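You operate a simulated robot arm through the tools that you are given. There is no shell and no other tool. Be economical: measure what you need, move in short steps, check, and stop when the job is done.

You run a simulated robot arm. Do the job below in one go: nothing can be reset, and whatever is moved stays where it is left.

JOB
On the plywood workbench, make the drip tray and the blue plant pot change places.

Only the result counts: the job must be done as asked and must still hold three seconds after the hand-in. Knocking over, shifting, dropping, spilling or breaking anything else fails it.

ROBOT AND FRAMES
A 7-joint arm with a two-finger parallel gripper on a trunk, on a base that drives. Base frame: it is fixed to the floor where the robot stands at the start and does not move with it; the origin is under the middle of the robot, x ahead of it, y to its left, z up. Lengths are in mm, angles in degrees, forces in N, time in s.
With the tool pointing down near the work surface it reaches from about 340 to 760 mm from the robot's upright axis, wherever it stands. Its first joint turns from -115.0 to 115.0 degrees. Payload 3.91 kg.
The tool frame sits at the grasp point between the pads (the TCP): z along the fingers, y along the line on which they close. The tips reach 30 mm beyond it. Largest opening 110 mm; finger width 20, thickness 10; the body of the gripper, 48 by 112 mm, starts 55 mm behind the TCP.
Orientation is that of the tool frame in the base frame, as a unit quaternion [x, y, z, w]. With the fingers straight down and closing along the base's y, the tool's x points along the base's -x, its y along +y and its z along -z.

CONTROLS
- The arm moves only by the tool drive_tool. Its argument "plan" is one flat list of numbers, 6 for each row, row after row: the shift along the base's x, y, z in mm, then the turn, a rotation vector about the base's x, y, z in rad. In form: [x, y, z, rx, ry, rz, x, y, z, rx, ry, rz, ...]. A call has 1 to 12 rows; each row shifts and turns the commanded pose from where the row before left it. "gripper" is the finger opening in mm, from 0 to 110, set as the call begins (left out, the last holds). Each row takes 0.2 s and may step no farther than 50 mm and 8.6 degrees from the row before; otherwise, or with a gripper value out of range, the whole call is refused. A pose out of reach is approached as far as the arm can. The call stops where the force on the tool passes 40 N (or 10 N more than at its start, if that is more) or the arm is blocked; 0.2 s more then pass. Each finger travels about 108 mm/s and halts on what it meets, pressing with about 24 N; the grip force reading is that of the motor and also rises with nothing between the fingers. The clock runs only during rows and for 0.2 s after the last one: add rows that do not move to give the fingers time. The reply holds the time, the measured pose of the TCP, the force on the tool along the base axes, the opening and the grip force, in the units named above and with some noise.
- Cameras (640 x 400 px; columns grow to the right, rows downward): "scene" is now at [18.1, 131.9, 1559.8]; the picture's right is [-0.26, -0.97, 0.00], its down [-0.70, 0.19, -0.69] and it looks along [0.66, -0.18, -0.73] (base axes); focal length 253 px, centre (320, 200). "wrist" rides on the gripper at [72, 17, -103] in the tool frame; the picture's right is [-0.23, 0.97, 0.00], its down [-0.76, -0.18, -0.62] and it looks along [-0.61, -0.14, 0.78] (tool axes); focal length 222 px, centre (320, 200). There is no depth. A picture from a camera that has moved, and an enlarged one, comes with that camera's place and axes in the base frame and with its lens.
- camera(camera): a new picture of that camera. It takes no simulated time.
- lift_body(by): slides the trunk up (or, below 0, down) by that many mm; the arm and the scene camera ride with it, the base frame stays. It gives what a move gives, with no picture.
- drive_base(legs): drives the robot by 1 to 6 legs, each [ahead, turn to the left] in mm and degrees, along the robot's own axes; the way and the turn of a leg run together, so that a leg with both is an arc; at most 1500 mm and 180 degrees a leg. The arm and the cameras ride along, it lands a little off, and it stops where it bumps. It gives what a move gives.
- head_to(pan, tilt): turns the head with the scene camera to pan (to the left, within 155 degrees either way) and tilt (down, from -29 to 69), counted from straight ahead of the robot. It gives what a move gives.
- close_up(camera, box): a new picture of the part [left, top, right, bottom] of that camera's present view, enlarged. It takes no simulated time.
- hand_in(): hands the job in; it is judged then, once.

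Work in short steps. Places have to be worked out from the pictures, the camera data and where the tool is seen: move nearer, look again, correct. Check each grasp and each placing, and mend what went wrong. You have 165 turns and 108 pictures in all, those below and enlarged ones among them. Open the gripper and draw the arm clear of the work before you hand the job in, unless the task says otherwise; then end with one line.

The tools are called after "Request:" as a command line: name --argument value ..., lists and objects as JSON in quotes. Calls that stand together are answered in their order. drive_tool: Moves the arm, as the interface text tells. Its arguments: {"type":"object","properties":{"plan":{"type":"array","items":{"type":"number"}},"gripper":{"type":"number"}},"required":["plan"]} The other tools are called the same way: lift_body (by) slides the trunk up or down; drive_base (legs) drives the base; head_to (pan, tilt) turns the head that bears the scene camera; camera (camera) takes a picture; close_up (camera, box) takes an enlarged picture of a part of a camera's view; hand_in () hands the job in.

At the start:

```text
time: 0.0
position: [532.5, 111.0, 1120.7]
orientation: [-0.004, 1.0, 0.001, 0.0]
wrist_force: [0.4, 0.5, 0.5]
gripper_width: 109.9
finger_force: 0.0
trunk travel left (down, up): [-675.0, 315.0]
robot x, y, heading: [-0.9, -0.3, -0.1]
head pan, tilt: [-14.8, 46.6]
```

scene: 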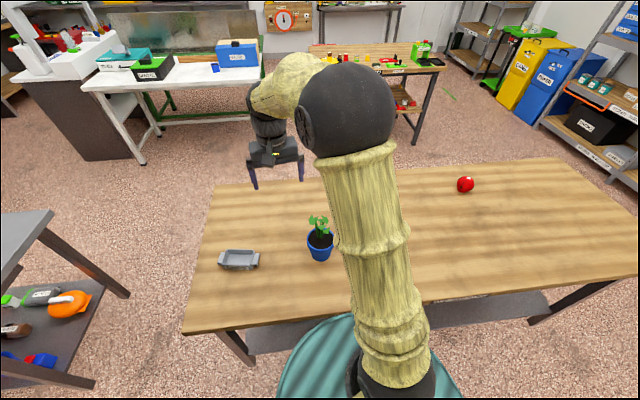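
wrist: 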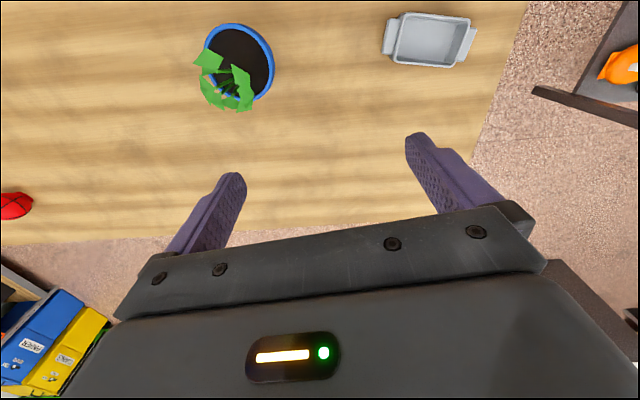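

The pot appears near (480, 6) and the tray near (515, 284). I'll look closer at both.

Request:
close_up --camera "scene" --box '[200, 200, 360, 300]'

Request:
close_up --camera "wrist" --box '[180, 0, 500, 200]'

```text
4.00 times, centred on (280, 250) of scene
camera zoom: at [18.1, 131.9, 1559.8], right [-0.26, -0.97, 0.0], down [-0.7, 0.19, -0.69], along [0.66, -0.18, -0.73], focal length 1012 px, centre (480, 0)
```

zoom: 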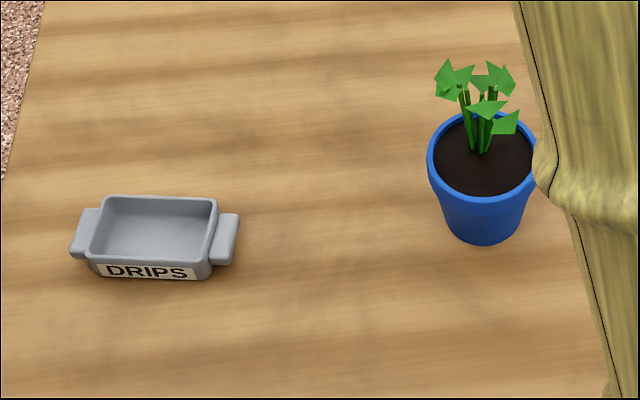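

```text
2.00 times, centred on (340, 100) of wrist
camera zoom: at [459.1, 126.5, 1223.3], right [0.22, 0.98, 0.0], down [0.76, -0.17, 0.62], along [0.61, -0.14, -0.78], focal length 444 px, centre (280, 400)
```

zoom: 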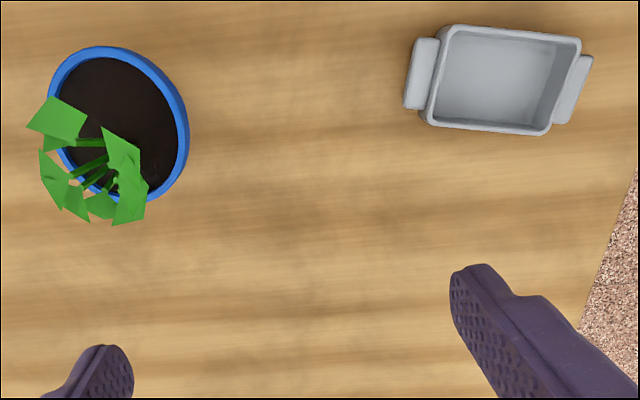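

Tray: centre about (519, 286), rim about 100×59, long axis about 17.5° off base y. I'll move over it and turn the gripper to close across its short side.

Request:
drive_tool --plan '[-1.5, 19.4, -18, 0, 0, 0.1406, -1.5, 19.4, -18, 0, 0, 0.1406, -1.5, 19.4, -18, 0, 0, 0.1406, -1.5, 19.4, -18, 0, 0, 0.1406, -1.5, 19.4, -18, 0, 0, 0.1406, -1.5, 19.4, -18, 0, 0, 0.1406, -1.5, 19.4, -18, 0, 0, 0.1406, -1.5, 19.4, -18, 0, 0, 0.1406, -1.5, 19.4, -18, 0, 0, 0.1406, 0, 0, 0, 0, 0, 0]' --gripper 110

Request:
camera --camera "wrist"

Request:
camera --camera "scene"

```text
time: 2.2
position: [518.6, 285.4, 957.1]
orientation: [-0.595, 0.804, 0.0, 0.001]
wrist_force: [-0.1, 0.3, -0.6]
gripper_width: 110.1
finger_force: 0.1
trunk travel left (down, up): [-675.0, 315.0]
robot x, y, heading: [1.2, 3.7, 0.2]
head pan, tilt: [-14.8, 46.6]
```

```text
103 pictures are left
camera wrist: at [480.4, 220.5, 1060.8], right [-0.87, 0.5, 0.0], down [0.39, 0.68, 0.62], along [0.31, 0.54, -0.78], focal length 222 px, centre (320, 200)
```

wrist: 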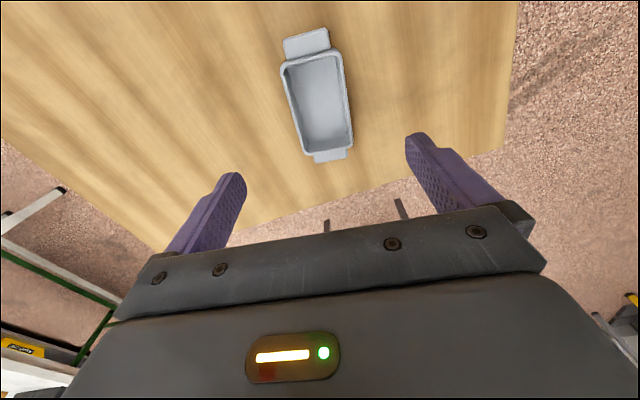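

```text
102 pictures are left
camera scene: at [18.0, 132.0, 1559.8], right [-0.26, -0.97, 0.0], down [-0.7, 0.19, -0.69], along [0.66, -0.18, -0.73], focal length 253 px, centre (320, 200)
```

scene: 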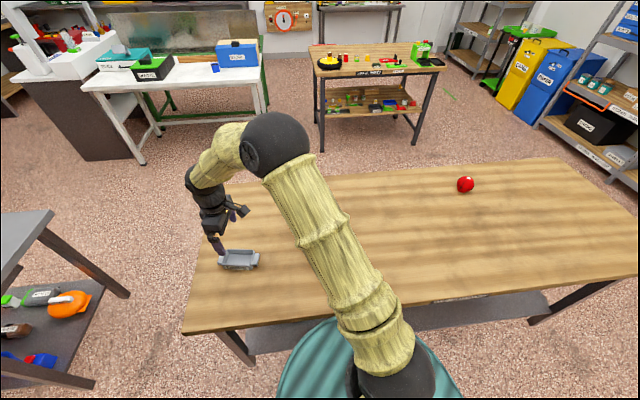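

Gripper is over the tray; I'll zoom to refine the tray's position and orientation.

Request:
close_up --camera "wrist" --box '[220, 10, 444, 150]'

```text
2.86 times, centred on (332, 80) of wrist
camera zoom: at [480.4, 220.5, 1060.8], right [-0.87, 0.5, 0.0], down [0.39, 0.68, 0.62], along [0.31, 0.54, -0.78], focal length 635 px, centre (286, 543)
```

zoom: 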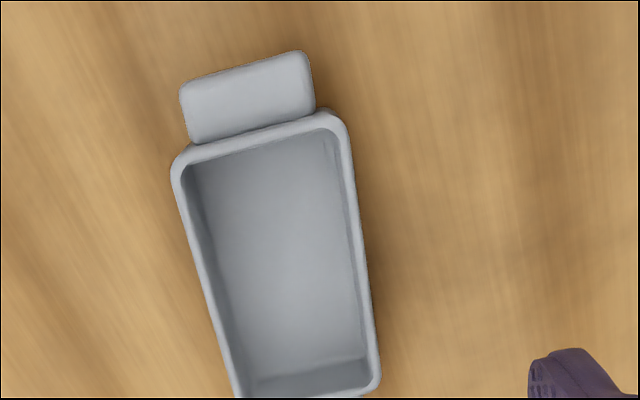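

Tray centre confirmed at (518, 286), rim about z 805. I'll go straight down with the tips just above the table.

Request:
drive_tool --plan '[0, 0, -40, 0, 0, 0, 0, 0, -40, 0, 0, 0, 0, 0, -35, 0, 0, 0, 0, 0, -15, 0, 0, 0, 0, 0, -10, 0, 0, 0, 0, 0, 0, 0, 0, 0]'

Request:
camera --camera "wrist"

Request:
close_up --camera "scene" --box '[160, 180, 320, 280]'

```text
time: 3.6
position: [518.0, 284.6, 816.9]
orientation: [-0.594, 0.804, 0.0, 0.0]
wrist_force: [0.8, -0.2, -0.8]
gripper_width: 110.1
finger_force: 0.1
trunk travel left (down, up): [-675.0, 315.0]
robot x, y, heading: [0.6, 5.7, -0.2]
head pan, tilt: [-14.8, 46.6]
```

```text
100 pictures are left
camera wrist: at [480.4, 220.3, 921.0], right [-0.86, 0.5, 0.0], down [0.39, 0.68, 0.62], along [0.31, 0.54, -0.78], focal length 222 px, centre (320, 200)
```

wrist: 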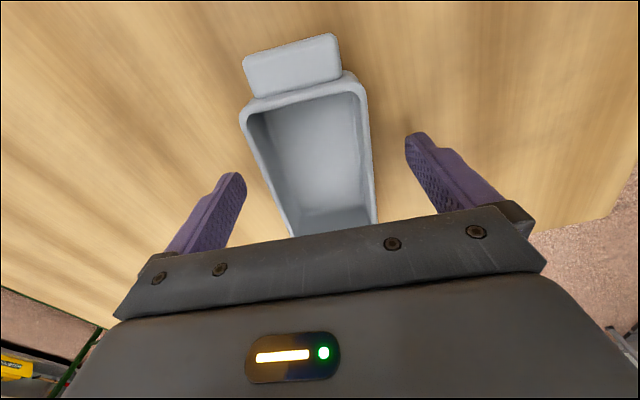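

```text
4.00 times, centred on (240, 230) of scene
camera zoom: at [18.2, 132.0, 1559.8], right [-0.26, -0.97, 0.0], down [-0.7, 0.19, -0.69], along [0.66, -0.18, -0.73], focal length 1012 px, centre (640, 80)
```

zoom: 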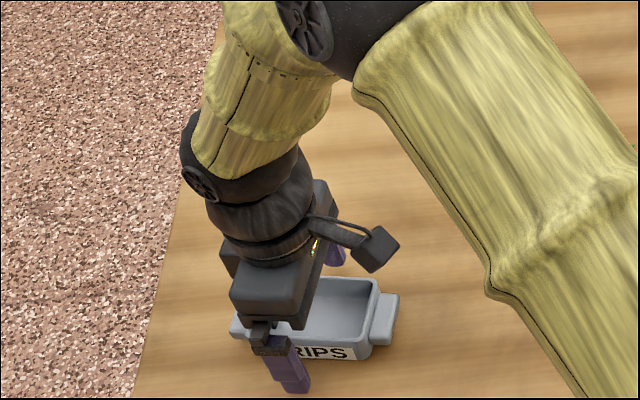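

Fingers straddle the tray. Lower 3 mm, then close.

Request:
drive_tool --plan '[0, 1, -3, 0, 0, 0, 0, 0, 0, 0, 0, 0]'

Request:
drive_tool --plan '[0, 0, 0, 0, 0, 0, 0, 0, 0, 0, 0, 0, 0, 0, 0, 0, 0, 0, 0, 0, 0, 0, 0, 0]' --gripper 30

Request:
camera --camera "wrist"

```text
time: 4.2
position: [518.4, 286.4, 814.8]
orientation: [-0.594, 0.804, 0.0, 0.0]
wrist_force: [0.4, -0.3, 0.4]
gripper_width: 109.9
finger_force: 0.0
trunk travel left (down, up): [-675.0, 315.0]
robot x, y, heading: [0.6, 0.7, 0.0]
head pan, tilt: [-14.8, 46.6]
```

```text
time: 5.2
position: [517.1, 285.5, 814.4]
orientation: [-0.594, 0.805, 0.0, 0.0]
wrist_force: [-0.3, -0.9, -0.3]
gripper_width: 61.6
finger_force: 23.8
trunk travel left (down, up): [-675.0, 315.0]
robot x, y, heading: [0.2, 0.8, -0.4]
head pan, tilt: [-14.8, 46.6]
```

```text
98 pictures are left
camera wrist: at [480.5, 221.5, 918.1], right [-0.86, 0.5, 0.0], down [0.39, 0.68, 0.62], along [0.31, 0.54, -0.78], focal length 222 px, centre (320, 200)
```

wrist: 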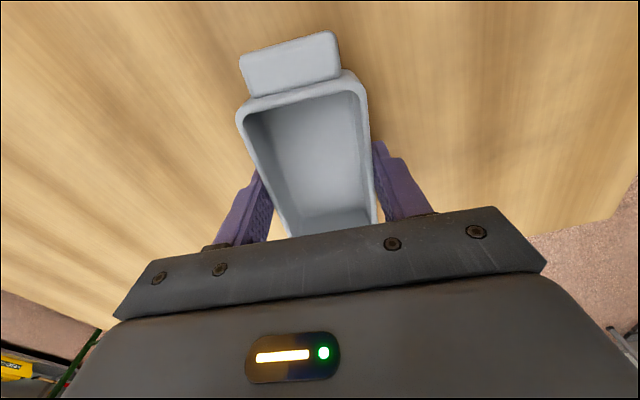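

Gripped at 61.6 mm. Lift and check.

Request:
drive_tool --plan '[0, 0, 20, 0, 0, 0, 0, 0, 30, 0, 0, 0, 0, 0, 30, 0, 0, 0, 0, 0, 0, 0, 0, 0]'

Request:
camera --camera "wrist"

Request:
close_up --camera "scene" --box '[160, 180, 320, 280]'

```text
time: 6.2
position: [517.8, 285.0, 894.5]
orientation: [-0.595, 0.804, 0.0, 0.001]
wrist_force: [0.2, 0.4, 0.2]
gripper_width: 30.1
finger_force: 0.0
trunk travel left (down, up): [-675.0, 315.0]
robot x, y, heading: [-1.2, -0.4, 0.1]
head pan, tilt: [-14.8, 46.6]
```

```text
97 pictures are left
camera wrist: at [480.2, 221.5, 998.4], right [-0.86, 0.5, 0.0], down [0.39, 0.68, 0.62], along [0.31, 0.54, -0.78], focal length 222 px, centre (320, 200)
```

wrist: 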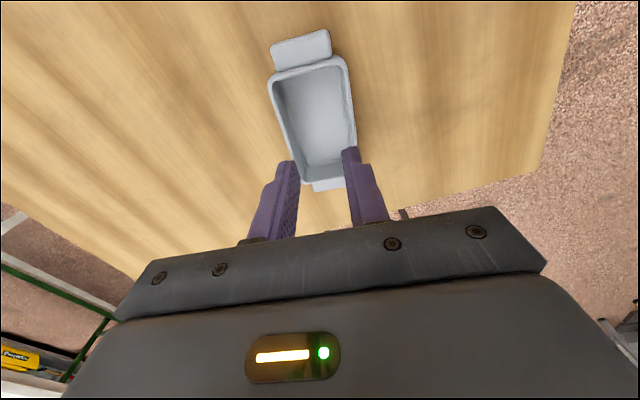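

```text
4.00 times, centred on (240, 230) of scene
camera zoom: at [18.2, 132.0, 1559.8], right [-0.26, -0.97, 0.0], down [-0.7, 0.19, -0.69], along [0.66, -0.18, -0.73], focal length 1012 px, centre (640, 80)
```

zoom: 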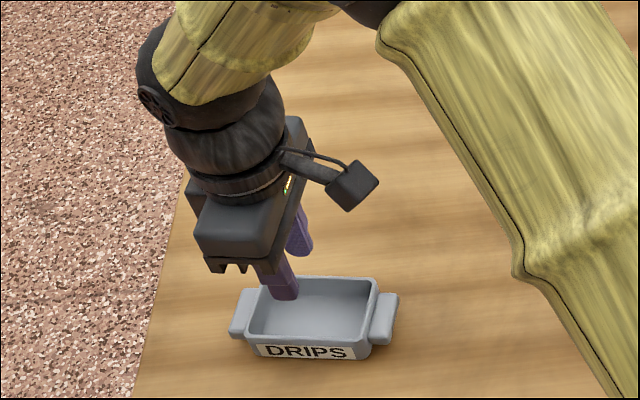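

The tray slipped out as I lifted: the grip was probably only on the rounded rim. I'll look closer at its shape and check whether it moved.

Request:
close_up --camera "wrist" --box '[240, 10, 400, 110]'

Request:
close_up --camera "scene" --box '[208, 240, 272, 280]'

```text
4.00 times, centred on (320, 60) of wrist
camera zoom: at [480.2, 221.5, 998.4], right [-0.86, 0.5, 0.0], down [0.39, 0.68, 0.62], along [0.31, 0.54, -0.78], focal length 888 px, centre (320, 760)
```

zoom: 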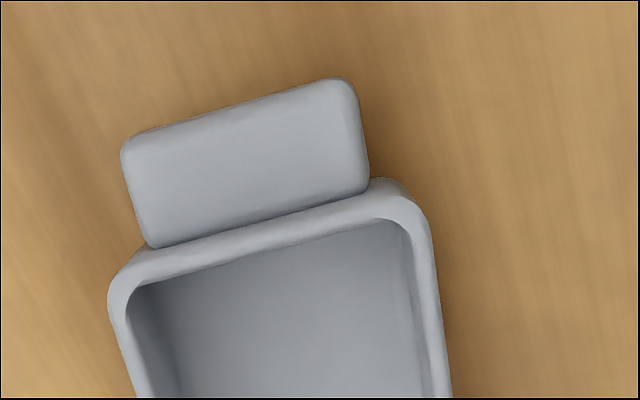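

```text
10.00 times, centred on (240, 260) of scene
camera zoom: at [18.2, 132.0, 1559.8], right [-0.26, -0.97, 0.0], down [-0.7, 0.19, -0.69], along [0.66, -0.18, -0.73], focal length 2529 px, centre (1120, -400)
```

zoom: 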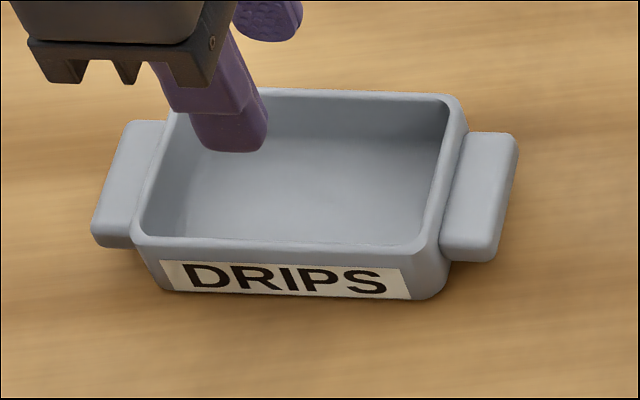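

The tray hardly moved. Retry a few mm lower, with a very gentle lift while I watch the force.

Request:
drive_tool --plan '[0, 0, 0, 0, 0, 0, 0, 0, 0, 0, 0, 0, 0, 0, 0, 0, 0, 0, 0, 1, -35, 0, 0, 0, 0, 0, -35, 0, 0, 0, 0, 0, -10, 0, 0, 0, 0, 0, -3, 0, 0, 0, 0, 0, 0, 0, 0, 0]' --gripper 110

Request:
drive_tool --plan '[0, 0, 0, 0, 0, 0, 0, 0, 0, 0, 0, 0, 0, 0, 0, 0, 0, 0, 0, 0, 0, 0, 0, 0, 0, 0, 0, 0, 0, 0]' --gripper 0

Request:
drive_tool --plan '[0, 0, 2, 0, 0, 0, 0, 0, 2, 0, 0, 0, 0, 0, 2, 0, 0, 0]'

Request:
close_up --camera "scene" --box '[192, 230, 288, 290]'

```text
time: 8.0
position: [519.0, 286.2, 812.4]
orientation: [-0.594, 0.804, 0.0, 0.0]
wrist_force: [0.1, 0.5, -0.8]
gripper_width: 109.8
finger_force: 0.0
trunk travel left (down, up): [-675.0, 315.0]
robot x, y, heading: [-1.0, 1.4, -0.1]
head pan, tilt: [-14.8, 46.6]
```

```text
time: 9.2
position: [519.7, 288.2, 810.8]
orientation: [-0.594, 0.804, 0.0, 0.0]
wrist_force: [0.6, -0.2, -1.2]
gripper_width: 61.6
finger_force: 24.3
trunk travel left (down, up): [-675.0, 315.0]
robot x, y, heading: [-1.1, -0.6, 0.1]
head pan, tilt: [-14.8, 46.6]
```

```text
time: 10.0
position: [519.0, 285.9, 818.2]
orientation: [-0.594, 0.805, -0.001, 0.0]
wrist_force: [0.8, 0.3, -1.7]
gripper_width: 61.5
finger_force: 24.1
trunk travel left (down, up): [-675.0, 315.0]
robot x, y, heading: [5.7, -0.9, 0.1]
head pan, tilt: [-14.8, 46.6]
```

```text
6.67 times, centred on (240, 260) of scene
camera zoom: at [18.2, 132.0, 1559.8], right [-0.26, -0.97, 0.0], down [-0.7, 0.19, -0.69], along [0.66, -0.18, -0.73], focal length 1686 px, centre (853, -200)
```

zoom: 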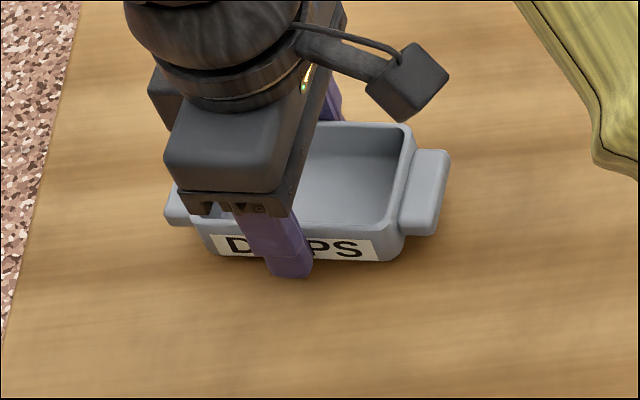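

Still gripping. I'll continue gently upward.

Request:
drive_tool --plan '[0, 0, 3, 0, 0, 0, 0, 0, 3, 0, 0, 0, 0, 0, 3, 0, 0, 0, 0, 0, 3, 0, 0, 0, 0, 0, 0, 0, 0, 0]'

Request:
close_up --camera "scene" --box '[192, 230, 288, 290]'

Request:
camera --camera "wrist"

```text
time: 11.2
position: [518.3, 287.0, 829.3]
orientation: [-0.594, 0.804, 0.0, 0.0]
wrist_force: [-0.2, 0.1, -1.0]
gripper_width: 61.5
finger_force: 23.5
trunk travel left (down, up): [-675.0, 315.0]
robot x, y, heading: [0.4, -4.7, -0.1]
head pan, tilt: [-14.8, 46.6]
```

```text
6.67 times, centred on (240, 260) of scene
camera zoom: at [18.2, 132.0, 1559.8], right [-0.26, -0.97, 0.0], down [-0.7, 0.19, -0.69], along [0.66, -0.18, -0.73], focal length 1686 px, centre (853, -200)
```

zoom: 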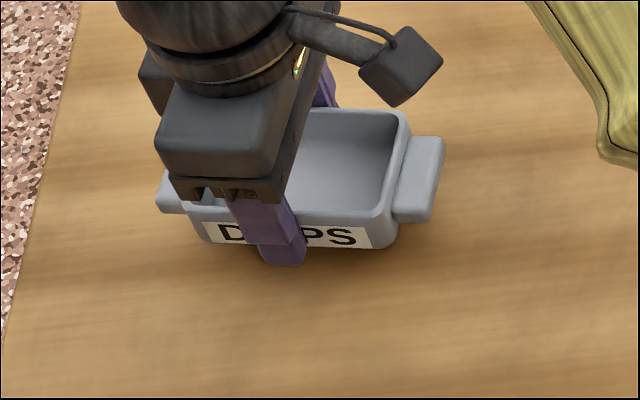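

```text
91 pictures are left
camera wrist: at [480.8, 222.6, 933.4], right [-0.86, 0.5, 0.0], down [0.39, 0.68, 0.62], along [0.31, 0.54, -0.78], focal length 222 px, centre (320, 200)
```

wrist: 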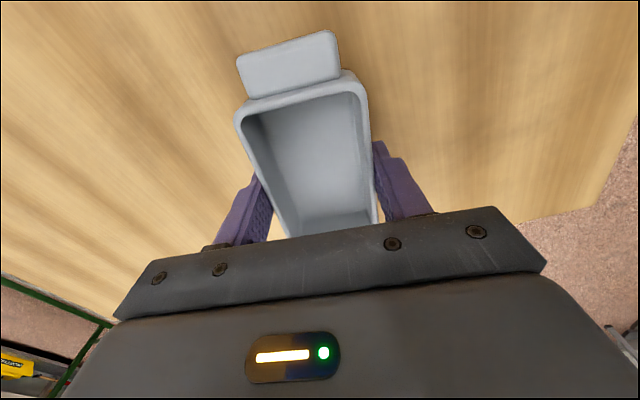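

The tray is held this time. I'll carry it slowly to a parking spot near (630, 145).

Request:
drive_tool --plan '[0, 0, 5, 0, 0, 0, 3, -4, 4, 0, 0, 0, 6, -8, 0, 0, 0, 0, 9, -11, 0, 0, 0, 0, 11, -14, 0, 0, 0, 0, 11, -14, 0, 0, 0, 0, 11, -14, 0, 0, 0, 0, 11, -14, 0, 0, 0, 0, 9, -11, 0, 0, 0, 0, 6, -8, 0, 0, 0, 0, 3, -4, 0, 0, 0, 0, 0, 0, 0, 0, 0, 0]'

Request:
camera --camera "wrist"

Request:
camera --camera "scene"

```text
time: 13.8
position: [597.7, 185.1, 838.3]
orientation: [-0.594, 0.804, 0.0, 0.0]
wrist_force: [0.0, -0.3, -1.0]
gripper_width: 61.5
finger_force: 23.7
trunk travel left (down, up): [-675.0, 315.0]
robot x, y, heading: [3.6, 1.9, -0.0]
head pan, tilt: [-14.8, 46.6]
```

```text
90 pictures are left
camera wrist: at [561.0, 120.3, 942.8], right [-0.86, 0.5, 0.0], down [0.39, 0.68, 0.62], along [0.31, 0.54, -0.78], focal length 222 px, centre (320, 200)
```

wrist: 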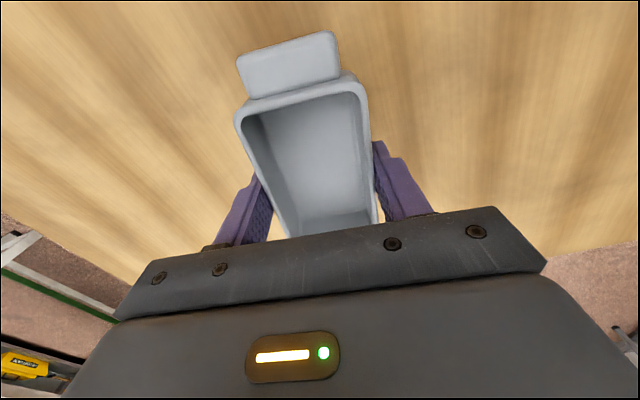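

```text
89 pictures are left
camera scene: at [18.3, 132.0, 1559.8], right [-0.26, -0.97, 0.0], down [-0.7, 0.19, -0.69], along [0.66, -0.18, -0.73], focal length 253 px, centre (320, 200)
```

scene: 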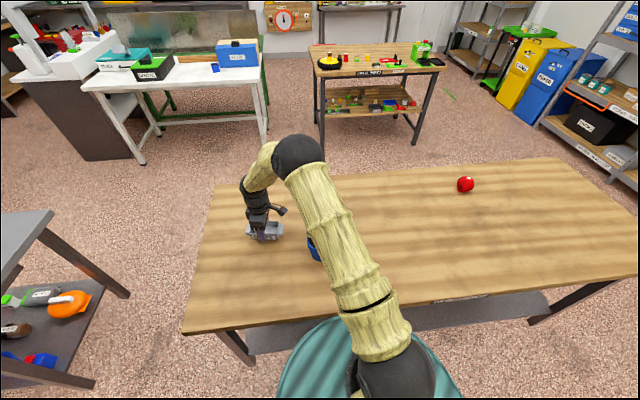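

Tray held. A bit farther, then set down.

Request:
drive_tool --plan '[4, -5, 0, 0, 0, 0, 8, -10, 0, 0, 0, 0, 12, -15, 0, 0, 0, 0, 12, -15, 0, 0, 0, 0, 9, -12, 0, 0, 0, 0, 5, -8, 0, 0, 0, 0, 0, 0, -6, 0, 0, 0, 0, 0, -8, 0, 0, 0, 0, 0, -6, 0, 0, 0, 0, 0, -3, 0, 0, 0, 0, 0, -2, 0, 0, 0, 0, 0, 0, 0, 0, 0]'

Request:
close_up --camera "scene" --box '[220, 190, 316, 250]'

```text
time: 16.4
position: [647.5, 119.9, 813.9]
orientation: [-0.595, 0.804, 0.001, 0.0]
wrist_force: [0.2, -0.7, -0.6]
gripper_width: 61.6
finger_force: 24.3
trunk travel left (down, up): [-675.0, 315.0]
robot x, y, heading: [-0.1, 1.7, 0.1]
head pan, tilt: [-14.8, 46.6]
```

```text
6.67 times, centred on (268, 220) of scene
camera zoom: at [18.3, 132.0, 1559.8], right [-0.26, -0.97, 0.0], down [-0.7, 0.19, -0.69], along [0.66, -0.18, -0.73], focal length 1686 px, centre (667, 67)
```

zoom: 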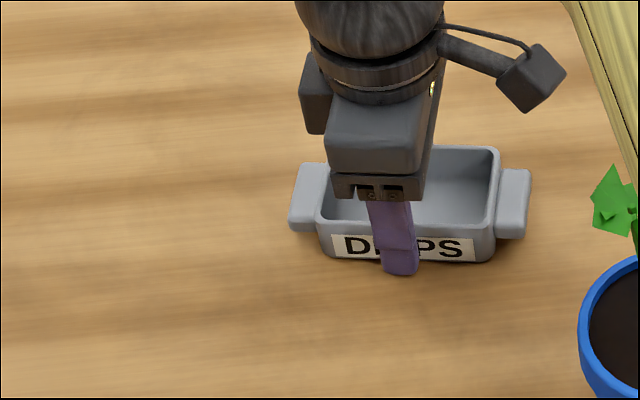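

About 2 mm left; I'll set it down, release and rise.

Request:
drive_tool --plan '[0, 0, -1.5, 0, 0, 0, 0, 0, -1, 0, 0, 0, 0, 0, 0, 0, 0, 0]'

Request:
drive_tool --plan '[0, 0, 0, 0, 0, 0, 0, 0, 0, 0, 0, 0, 0, 0, 0, 0, 0, 0, 0, 0, 30, 0, 0, 0, 0, 0, 40, 0, 0, 0, 0, 0, 45, 0, 0, 0, 0, 0, 45, 0, 0, 0, 0, 0, 30, 0, 0, 0, 0, 0, 0, 0, 0, 0]' --gripper 110

Request:
close_up --camera "scene" --box '[220, 180, 380, 280]'

```text
time: 17.2
position: [647.9, 119.6, 810.8]
orientation: [-0.594, 0.804, -0.001, 0.0]
wrist_force: [-0.2, 0.4, 3.0]
gripper_width: 61.6
finger_force: 24.5
trunk travel left (down, up): [-675.0, 315.0]
robot x, y, heading: [-1.9, 0.3, -0.1]
head pan, tilt: [-14.8, 46.6]
```

```text
time: 19.2
position: [648.9, 120.9, 1000.4]
orientation: [-0.594, 0.804, 0.0, 0.0]
wrist_force: [-0.9, -0.1, -0.1]
gripper_width: 110.2
finger_force: 0.0
trunk travel left (down, up): [-675.0, 315.0]
robot x, y, heading: [1.6, 1.1, 0.0]
head pan, tilt: [-14.8, 46.6]
```

```text
4.00 times, centred on (300, 230) of scene
camera zoom: at [18.3, 132.0, 1559.8], right [-0.26, -0.97, 0.0], down [-0.7, 0.19, -0.69], along [0.66, -0.18, -0.73], focal length 1012 px, centre (400, 80)
```

zoom: 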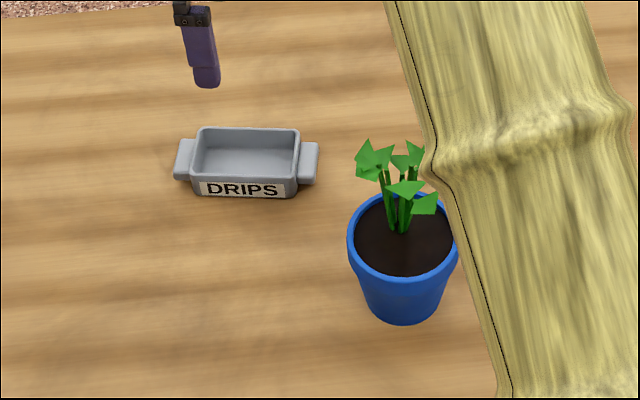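

Tray parked at about (648, 120). Now I'll turn the gripper back and retreat toward the robot to view the pot centrally with the wrist camera.

Request:
drive_tool --plan '[-10, 0, 40, 0, 0, -0.1406, -30, -13, 30, 0, 0, -0.1406, -30, -14.5, 10, 0, 0, -0.1406, -30, -14.5, 0, 0, 0, -0.1406, -30, -14.5, 0, 0, 0, -0.1406, -30, -14.5, 0, 0, 0, -0.1406, -30, -14.5, 0, 0, 0, -0.1406, -30, -14.5, 0, 0, 0, -0.1406, -28, -14, 0, 0, 0, -0.1406, 0, 0, 0, 0, 0, 0]'

Request:
camera --camera "wrist"

Request:
close_up --camera "wrist" --box '[240, 90, 400, 190]'

```text
time: 21.4
position: [400.2, 7.0, 1079.8]
orientation: [-0.003, 1.0, 0.0, 0.0]
wrist_force: [-0.2, 0.6, -0.3]
gripper_width: 110.2
finger_force: 0.1
trunk travel left (down, up): [-675.0, 315.0]
robot x, y, heading: [-1.8, 2.2, -0.1]
head pan, tilt: [-14.8, 46.6]
```

```text
86 pictures are left
camera wrist: at [327.9, 22.8, 1184.1], right [0.22, 0.97, 0.0], down [0.76, -0.17, 0.62], along [0.61, -0.14, -0.78], focal length 222 px, centre (320, 200)
```

wrist: 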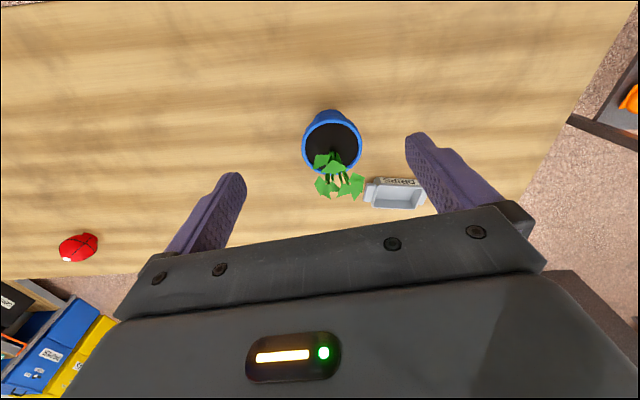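

```text
4.00 times, centred on (320, 140) of wrist
camera zoom: at [327.9, 22.8, 1184.1], right [0.22, 0.97, 0.0], down [0.76, -0.17, 0.62], along [0.61, -0.14, -0.78], focal length 888 px, centre (320, 440)
```

zoom: 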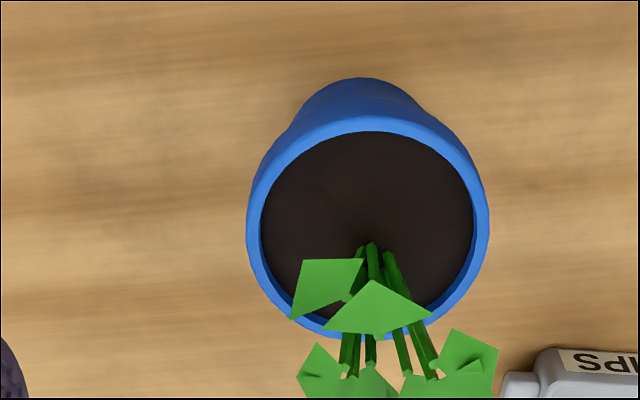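

Triangulating gives pot axis (477, 6.5), rim z about 868 and about 93 mm wide, plant rising to around 960+. A top grasp would hit the plant, so I'll tilt the tool 60° and approach from the robot's side at rim height.

Request:
drive_tool --plan '[-4, 0, -15, 0, -0.1496, 0, -4, 0, -15, 0, -0.1496, 0, -4, 0, -15, 0, -0.1496, 0, -4, 0, -15, 0, -0.1496, 0, -4, 0, -15, 0, -0.1496, 0, -4, 0, -15, 0, -0.1496, 0, -4, 0, -15, 0, -0.1496, 0, 0, 0, 0, 0, 0, 0]'

Request:
camera --camera "wrist"

Request:
camera --camera "scene"

```text
time: 23.2
position: [516.7, 11.3, 1028.9]
orientation: [-0.003, 0.866, -0.002, 0.5]
wrist_force: [0.5, 0.1, 0.1]
gripper_width: 110.2
finger_force: 0.0
out of reach, approached as far as the arm can: row 3, 4, 5, 6, 7
trunk travel left (down, up): [-675.0, 315.0]
robot x, y, heading: [0.5, 0.9, 0.0]
head pan, tilt: [-14.8, 46.6]
```

```text
84 pictures are left
camera wrist: at [390.4, 27.6, 1017.4], right [0.11, 0.98, 0.19], down [-0.16, -0.17, 0.97], along [0.98, -0.14, 0.14], focal length 222 px, centre (320, 200)
```

wrist: 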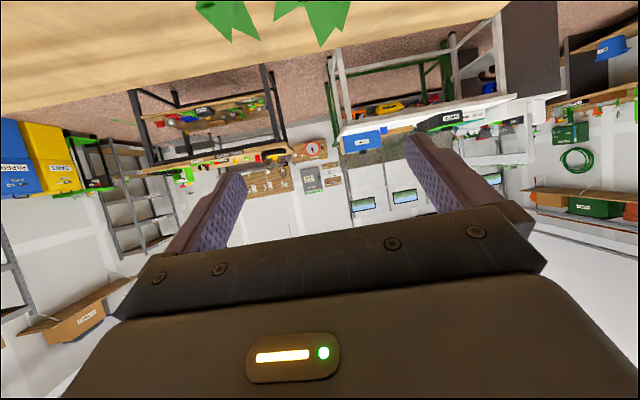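

```text
83 pictures are left
camera scene: at [17.7, 131.9, 1559.9], right [-0.26, -0.97, 0.0], down [-0.7, 0.19, -0.69], along [0.66, -0.18, -0.73], focal length 253 px, centre (320, 200)
```

scene: 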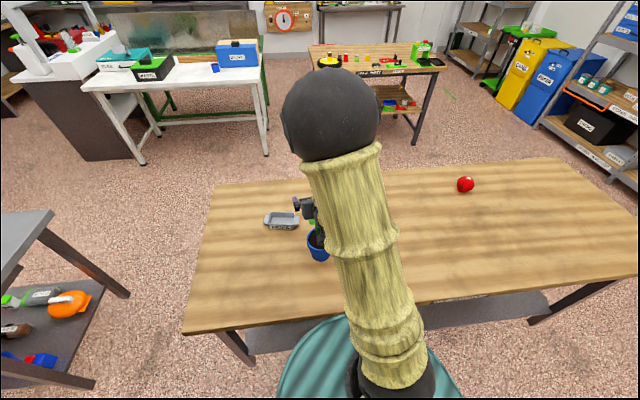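

The arm is too cramped here (TCP forced to x=516), so I need the robot farther back. I'll raise the trunk a bit for clearance over the plant and check behind first.

Request:
lift_body --by 50

Request:
head_to --pan 155 --tilt 40

Request:
camera --camera "scene"

Request:
head_to --pan -155 --tilt 40

Request:
camera --camera "scene"

```text
time: 24.1
position: [516.7, 12.1, 1077.9]
orientation: [-0.004, 0.866, -0.001, 0.499]
wrist_force: [-1.0, 0.9, 0.0]
gripper_width: 110.1
finger_force: 0.2
trunk travel left (down, up): [-725.0, 265.0]
robot x, y, heading: [-0.6, -1.9, 0.1]
head pan, tilt: [-14.8, 46.6]
```

```text
time: 26.7
position: [516.2, 12.7, 1078.7]
orientation: [-0.003, 0.867, -0.002, 0.499]
wrist_force: [0.2, -0.2, -1.2]
gripper_width: 109.7
finger_force: 0.0
trunk travel left (down, up): [-725.0, 265.0]
robot x, y, heading: [0.3, -1.1, 0.0]
head pan, tilt: [154.7, 40.0]
```

```text
82 pictures are left
camera scene: at [-136.1, 188.8, 1619.4], right [0.43, 0.9, 0.0], down [0.58, -0.28, -0.77], along [-0.69, 0.33, -0.64], focal length 253 px, centre (320, 200)
```

scene: 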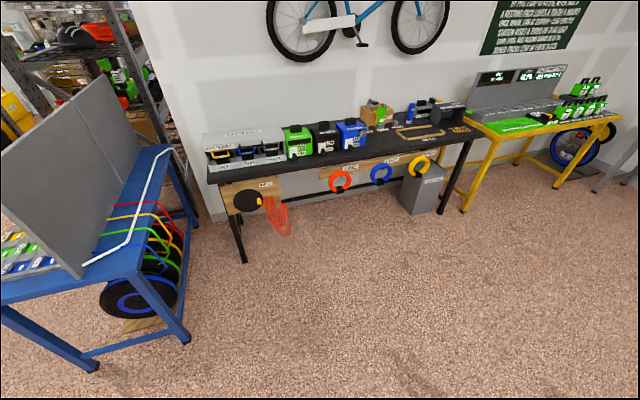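

```text
time: 30.9
position: [516.8, 10.7, 1078.8]
orientation: [-0.003, 0.866, -0.002, 0.5]
wrist_force: [0.3, 0.0, -0.4]
gripper_width: 110.2
finger_force: 0.0
trunk travel left (down, up): [-725.0, 265.0]
robot x, y, heading: [2.2, -2.7, -0.1]
head pan, tilt: [-154.7, 40.0]
```

```text
81 pictures are left
camera scene: at [-136.1, 116.0, 1619.4], right [-0.43, 0.9, 0.0], down [0.58, 0.27, -0.77], along [-0.69, -0.33, -0.64], focal length 253 px, centre (320, 200)
```

scene: 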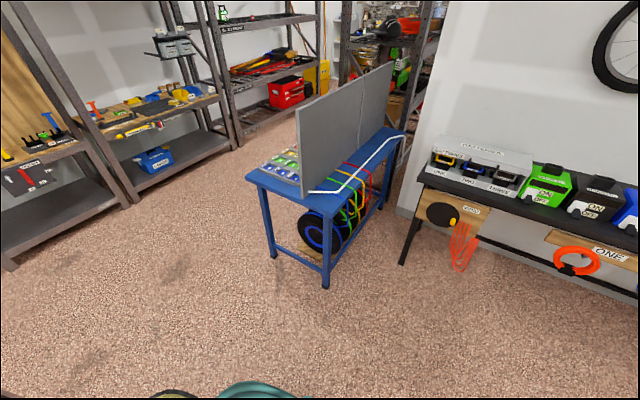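

Open floor behind. Back up 230 mm and turn the head to the bench.

Request:
drive_base --legs '[[-230, 0]]'

Request:
head_to --pan 0 --tilt 40

Request:
camera --camera "scene"

Request:
camera --camera "wrist"

```text
time: 32.6
position: [282.9, 11.9, 1078.5]
orientation: [-0.003, 0.866, -0.002, 0.5]
wrist_force: [0.4, 0.6, -0.6]
gripper_width: 109.9
finger_force: 0.1
trunk travel left (down, up): [-725.0, 265.0]
robot x, y, heading: [-235.8, -0.3, -0.1]
head pan, tilt: [-154.7, 40.0]
```

```text
time: 35.0
position: [283.8, 12.3, 1079.9]
orientation: [-0.003, 0.866, -0.002, 0.5]
wrist_force: [-0.5, 0.1, -0.5]
gripper_width: 109.9
finger_force: 0.1
trunk travel left (down, up): [-725.0, 265.0]
robot x, y, heading: [-234.8, 1.7, -0.1]
head pan, tilt: [0.0, 40.0]
```

```text
80 pictures are left
camera scene: at [-208.0, 152.3, 1619.3], right [0.0, -1.0, 0.0], down [-0.64, 0.0, -0.77], along [0.77, 0.0, -0.64], focal length 253 px, centre (320, 200)
```

scene: 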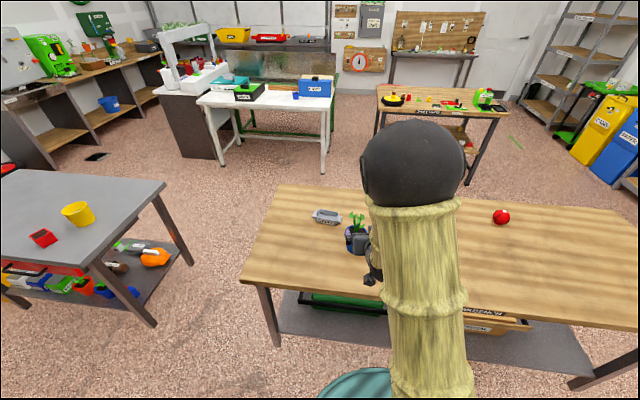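

```text
79 pictures are left
camera wrist: at [156.8, 27.7, 1067.5], right [0.11, 0.98, 0.19], down [-0.16, -0.17, 0.97], along [0.98, -0.14, 0.13], focal length 222 px, centre (320, 200)
```

wrist: 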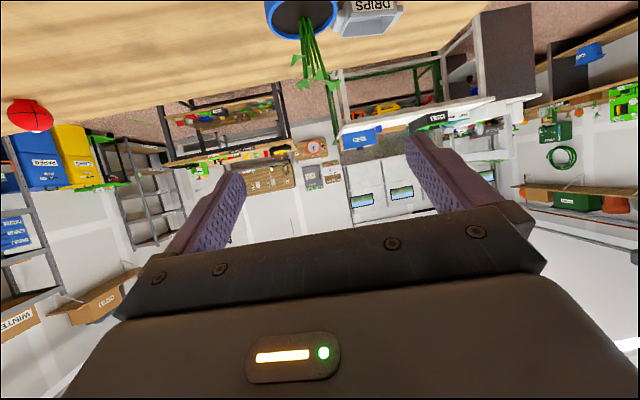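

Move a small step first to see that the commanded pose follows the real one.

Request:
drive_tool --plan '[10, 0, -10, 0, 0, 0, 0, 0, 0, 0, 0, 0]'

```text
time: 35.6
position: [293.5, 12.1, 1069.7]
orientation: [-0.003, 0.867, -0.002, 0.499]
wrist_force: [-0.1, -0.6, 0.3]
gripper_width: 110.3
finger_force: 0.1
trunk travel left (down, up): [-725.0, 265.0]
robot x, y, heading: [-232.2, -1.2, 0.1]
head pan, tilt: [0.0, 40.0]
```

It follows. Descend to the pre-grasp pose about 110 mm behind the pot.

Request:
drive_tool --plan '[17, -1, -30, 0, 0, 0, 17, -1, -30, 0, 0, 0, 17, -1, -30, 0, 0, 0, 17, -1, -30, 0, 0, 0, 14, -1.5, -31, 0, 0, 0, 0, 0, 0, 0, 0, 0]'

Request:
camera --camera "wrist"

Request:
close_up --camera "scene" --box '[288, 190, 448, 290]'

```text
time: 37.0
position: [375.1, 6.5, 917.3]
orientation: [-0.003, 0.866, -0.002, 0.5]
wrist_force: [0.0, -0.2, -0.4]
gripper_width: 109.9
finger_force: 0.0
trunk travel left (down, up): [-725.0, 265.0]
robot x, y, heading: [-234.5, -3.9, 0.1]
head pan, tilt: [0.0, 40.0]
```

```text
78 pictures are left
camera wrist: at [248.9, 22.9, 906.1], right [0.11, 0.98, 0.19], down [-0.16, -0.17, 0.97], along [0.98, -0.14, 0.13], focal length 222 px, centre (320, 200)
```

wrist: 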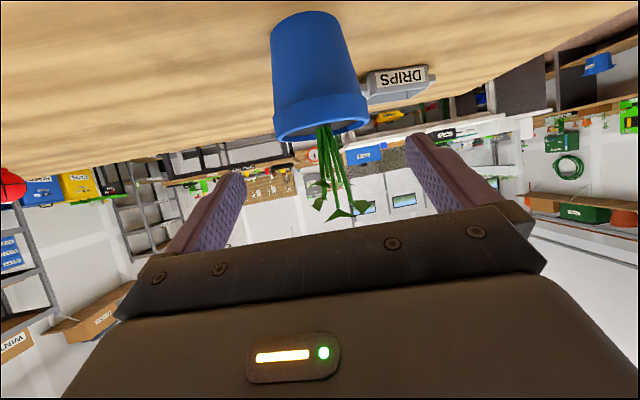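

```text
4.00 times, centred on (368, 240) of scene
camera zoom: at [-208.2, 152.4, 1619.4], right [0.0, -1.0, 0.0], down [-0.64, 0.0, -0.77], along [0.77, 0.0, -0.64], focal length 1012 px, centre (128, 40)
```

zoom: 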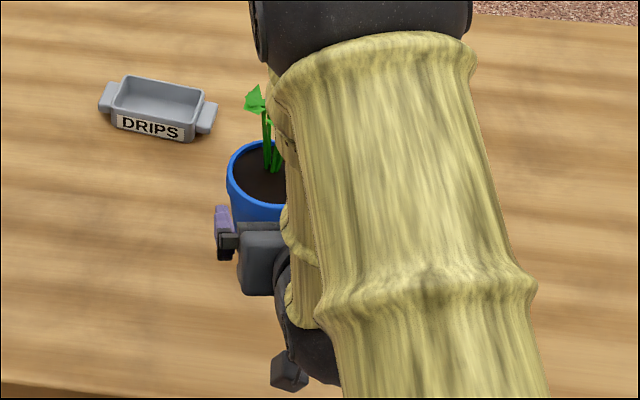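

Good view of the pot from the side; zoom to refine.

Request:
close_up --camera "wrist" --box '[200, 0, 440, 150]'

```text
2.67 times, centred on (320, 75) of wrist
camera zoom: at [248.9, 22.9, 906.1], right [0.11, 0.98, 0.19], down [-0.16, -0.17, 0.97], along [0.98, -0.14, 0.13], focal length 592 px, centre (320, 533)
```

zoom: 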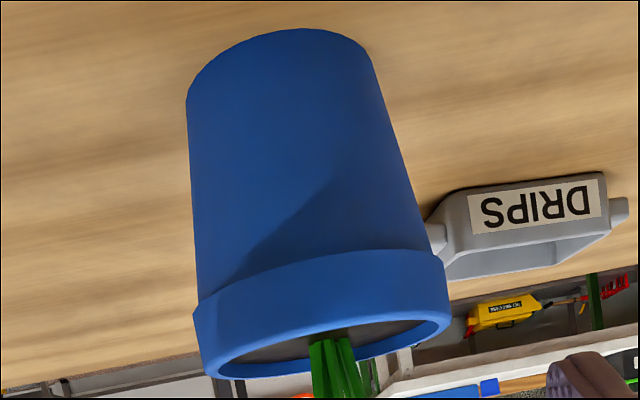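

Refined: pot axis y about 6.2, rim band z 845–865, diameter about 94. Advance along the tool axis partway.

Request:
drive_tool --plan '[20, 0, -12, 0, 0, 0, 20, 0, -12, 0, 0, 0, 15, 0, -9, 0, 0, 0, 0, 0, 0, 0, 0, 0]'

Request:
camera --camera "wrist"

Request:
close_up --camera "scene" --box '[310, 200, 422, 270]'

```text
time: 38.0
position: [430.0, 6.3, 884.5]
orientation: [-0.004, 0.866, -0.002, 0.5]
wrist_force: [-0.2, -0.7, -0.2]
gripper_width: 109.8
finger_force: 0.1
trunk travel left (down, up): [-725.0, 265.0]
robot x, y, heading: [-232.8, 1.7, 0.0]
head pan, tilt: [0.0, 40.0]
```

```text
75 pictures are left
camera wrist: at [303.6, 22.5, 873.4], right [0.11, 0.98, 0.19], down [-0.16, -0.17, 0.97], along [0.98, -0.14, 0.13], focal length 222 px, centre (320, 200)
```

wrist: 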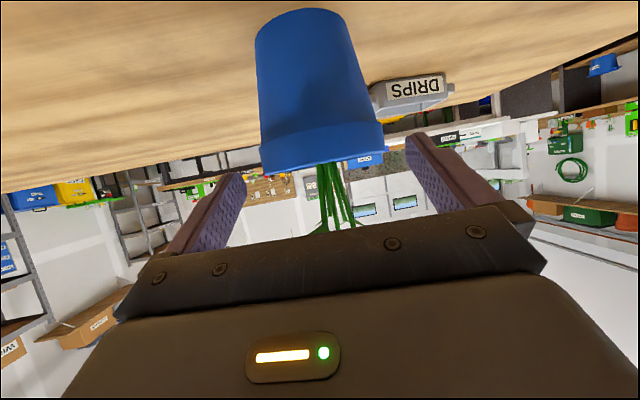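

```text
5.71 times, centred on (366, 235) of scene
camera zoom: at [-208.0, 152.4, 1619.3], right [0.0, -1.0, 0.0], down [-0.64, 0.0, -0.77], along [0.77, 0.0, -0.64], focal length 1445 px, centre (57, 0)
```

zoom: 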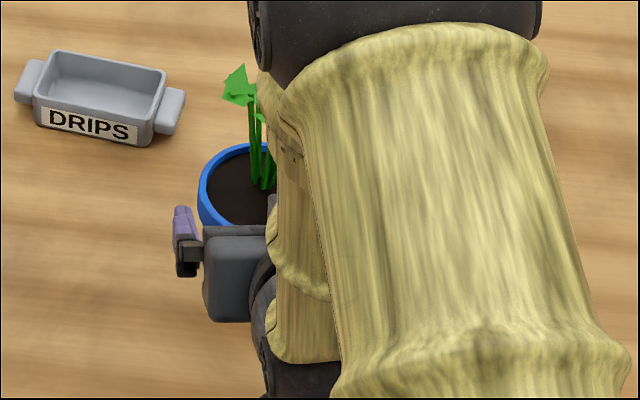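

Clear on the left by about 7 mm and centred. Continue to the grip pose.

Request:
drive_tool --plan '[12, 0, -7, 0, 0, 0, 12, 0, -7, 0, 0, 0, 12, 0, -7, 0, 0, 0, 11, 0, -6.5, 0, 0, 0, 0, 0, 0, 0, 0, 0]'

Request:
camera --camera "wrist"

Request:
close_up --camera "scene" --box '[310, 200, 422, 270]'

```text
time: 39.2
position: [477.4, 6.0, 856.4]
orientation: [-0.004, 0.867, -0.002, 0.499]
wrist_force: [0.2, -0.1, 0.0]
gripper_width: 110.0
finger_force: 0.0
trunk travel left (down, up): [-725.0, 265.0]
robot x, y, heading: [-235.1, 1.7, 0.3]
head pan, tilt: [0.0, 40.0]
```

```text
73 pictures are left
camera wrist: at [350.9, 22.3, 846.2], right [0.11, 0.98, 0.19], down [-0.16, -0.17, 0.97], along [0.98, -0.14, 0.13], focal length 222 px, centre (320, 200)
```

wrist: 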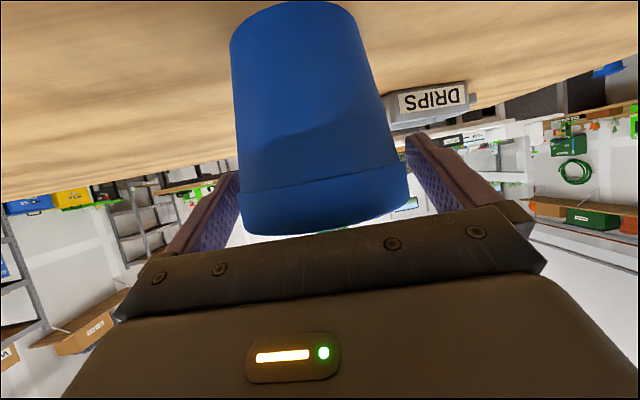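

```text
5.71 times, centred on (366, 235) of scene
camera zoom: at [-207.9, 152.4, 1619.3], right [0.0, -1.0, 0.0], down [-0.64, 0.0, -0.77], along [0.77, 0.0, -0.64], focal length 1445 px, centre (57, 0)
```

zoom: 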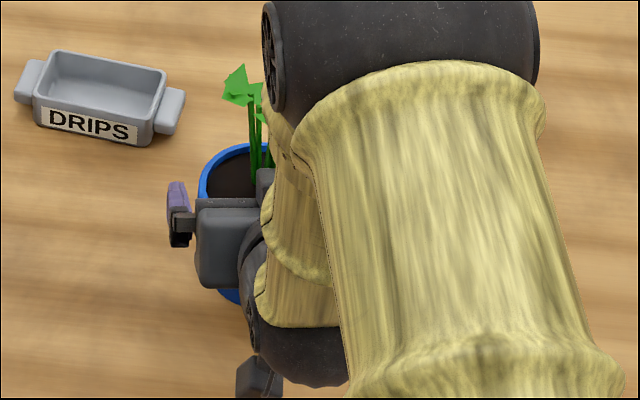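

Fingers straddle the rim with no contact. Close.

Request:
drive_tool --plan '[0, 0, 0, 0, 0, 0, 0, 0, 0, 0, 0, 0, 0, 0, 0, 0, 0, 0, 0, 0, 0, 0, 0, 0]' --gripper 0

Request:
camera --camera "wrist"

```text
time: 40.2
position: [476.5, 6.0, 856.4]
orientation: [-0.003, 0.866, -0.002, 0.5]
wrist_force: [1.8, 1.6, 0.0]
gripper_width: 93.6
finger_force: 23.9
trunk travel left (down, up): [-725.0, 265.0]
robot x, y, heading: [-233.9, 0.2, 0.1]
head pan, tilt: [0.0, 40.0]
```

```text
71 pictures are left
camera wrist: at [351.0, 22.7, 846.2], right [0.11, 0.98, 0.19], down [-0.16, -0.17, 0.97], along [0.98, -0.14, 0.13], focal length 222 px, centre (320, 200)
```

wrist: 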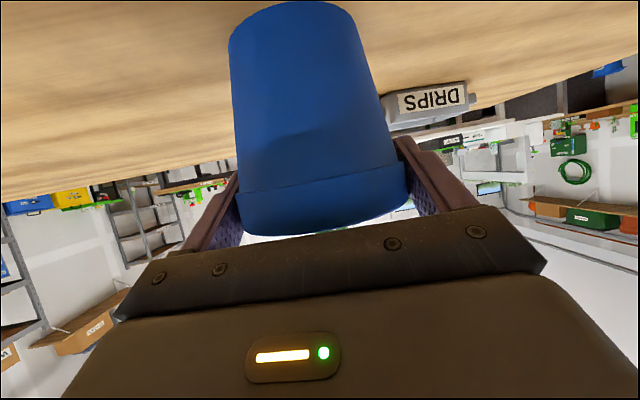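

Gripped at 93.6 mm — matches the rim. Gentle lift.

Request:
drive_tool --plan '[0, 0, 2, 0, 0, 0, 0, 0, 3, 0, 0, 0, 0, 0, 4, 0, 0, 0, 0, 0, 4, 0, 0, 0, 0, 0, 3, 0, 0, 0, 0, 0, 0, 0, 0, 0]'

Request:
camera --camera "wrist"

```text
time: 41.6
position: [478.2, 6.8, 872.3]
orientation: [-0.003, 0.867, -0.001, 0.499]
wrist_force: [0.0, -0.4, -8.5]
gripper_width: 93.2
finger_force: 24.1
trunk travel left (down, up): [-725.0, 265.0]
robot x, y, heading: [-233.3, -0.2, -0.0]
head pan, tilt: [0.0, 40.0]
```

```text
70 pictures are left
camera wrist: at [351.0, 22.3, 861.5], right [0.11, 0.98, 0.19], down [-0.16, -0.17, 0.97], along [0.98, -0.14, 0.13], focal length 222 px, centre (320, 200)
```

wrist: 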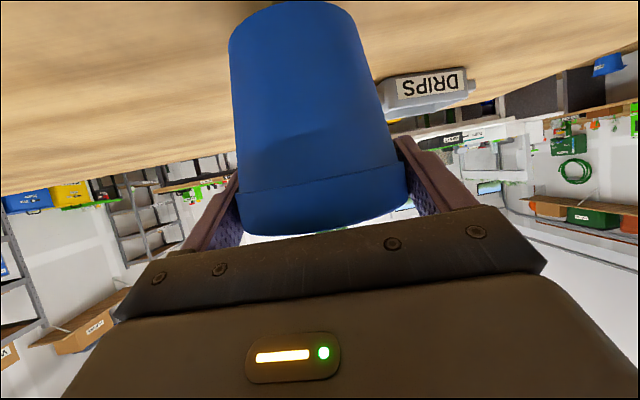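

Held steadily (about 0.85 kg). Carry it slowly toward (518, 286).

Request:
drive_tool --plan '[0, 0, 4, 0, 0, 0, 0, 4, 4, 0, 0, 0, 1, 8, 0, 0, 0, 0, 2, 13, 0, 0, 0, 0, 3, 18, 0, 0, 0, 0, 3, 18, 0, 0, 0, 0, 3, 18, 0, 0, 0, 0, 3, 18, 0, 0, 0, 0, 3, 18, 0, 0, 0, 0, 2, 13, 0, 0, 0, 0, 1, 8, 0, 0, 0, 0, 0, 4, 0, 0, 0, 0]'

Request:
camera --camera "wrist"

Request:
camera --camera "scene"

```text
time: 44.2
position: [498.2, 146.5, 880.2]
orientation: [-0.003, 0.867, -0.003, 0.498]
wrist_force: [-0.3, -0.2, -7.3]
gripper_width: 93.3
finger_force: 23.9
trunk travel left (down, up): [-725.0, 265.0]
robot x, y, heading: [-232.0, 1.3, 0.2]
head pan, tilt: [0.0, 40.0]
```

```text
69 pictures are left
camera wrist: at [372.1, 162.2, 869.1], right [0.11, 0.98, 0.19], down [-0.16, -0.17, 0.97], along [0.98, -0.14, 0.13], focal length 222 px, centre (320, 200)
```

wrist: 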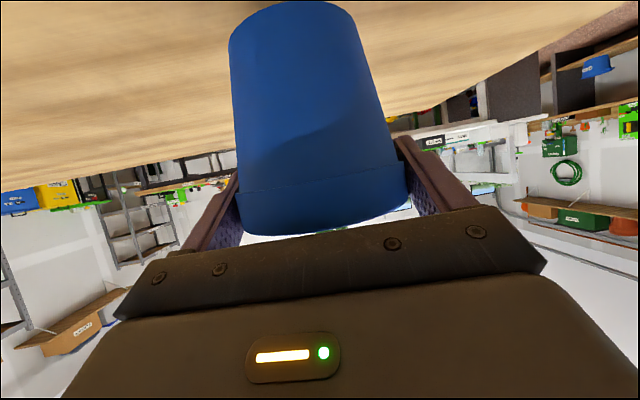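

```text
68 pictures are left
camera scene: at [-206.8, 152.7, 1619.3], right [0.0, -1.0, 0.0], down [-0.64, 0.0, -0.77], along [0.77, 0.0, -0.64], focal length 253 px, centre (320, 200)
```

scene: 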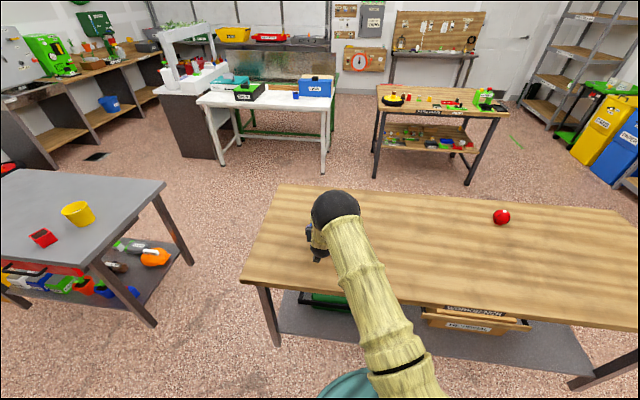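

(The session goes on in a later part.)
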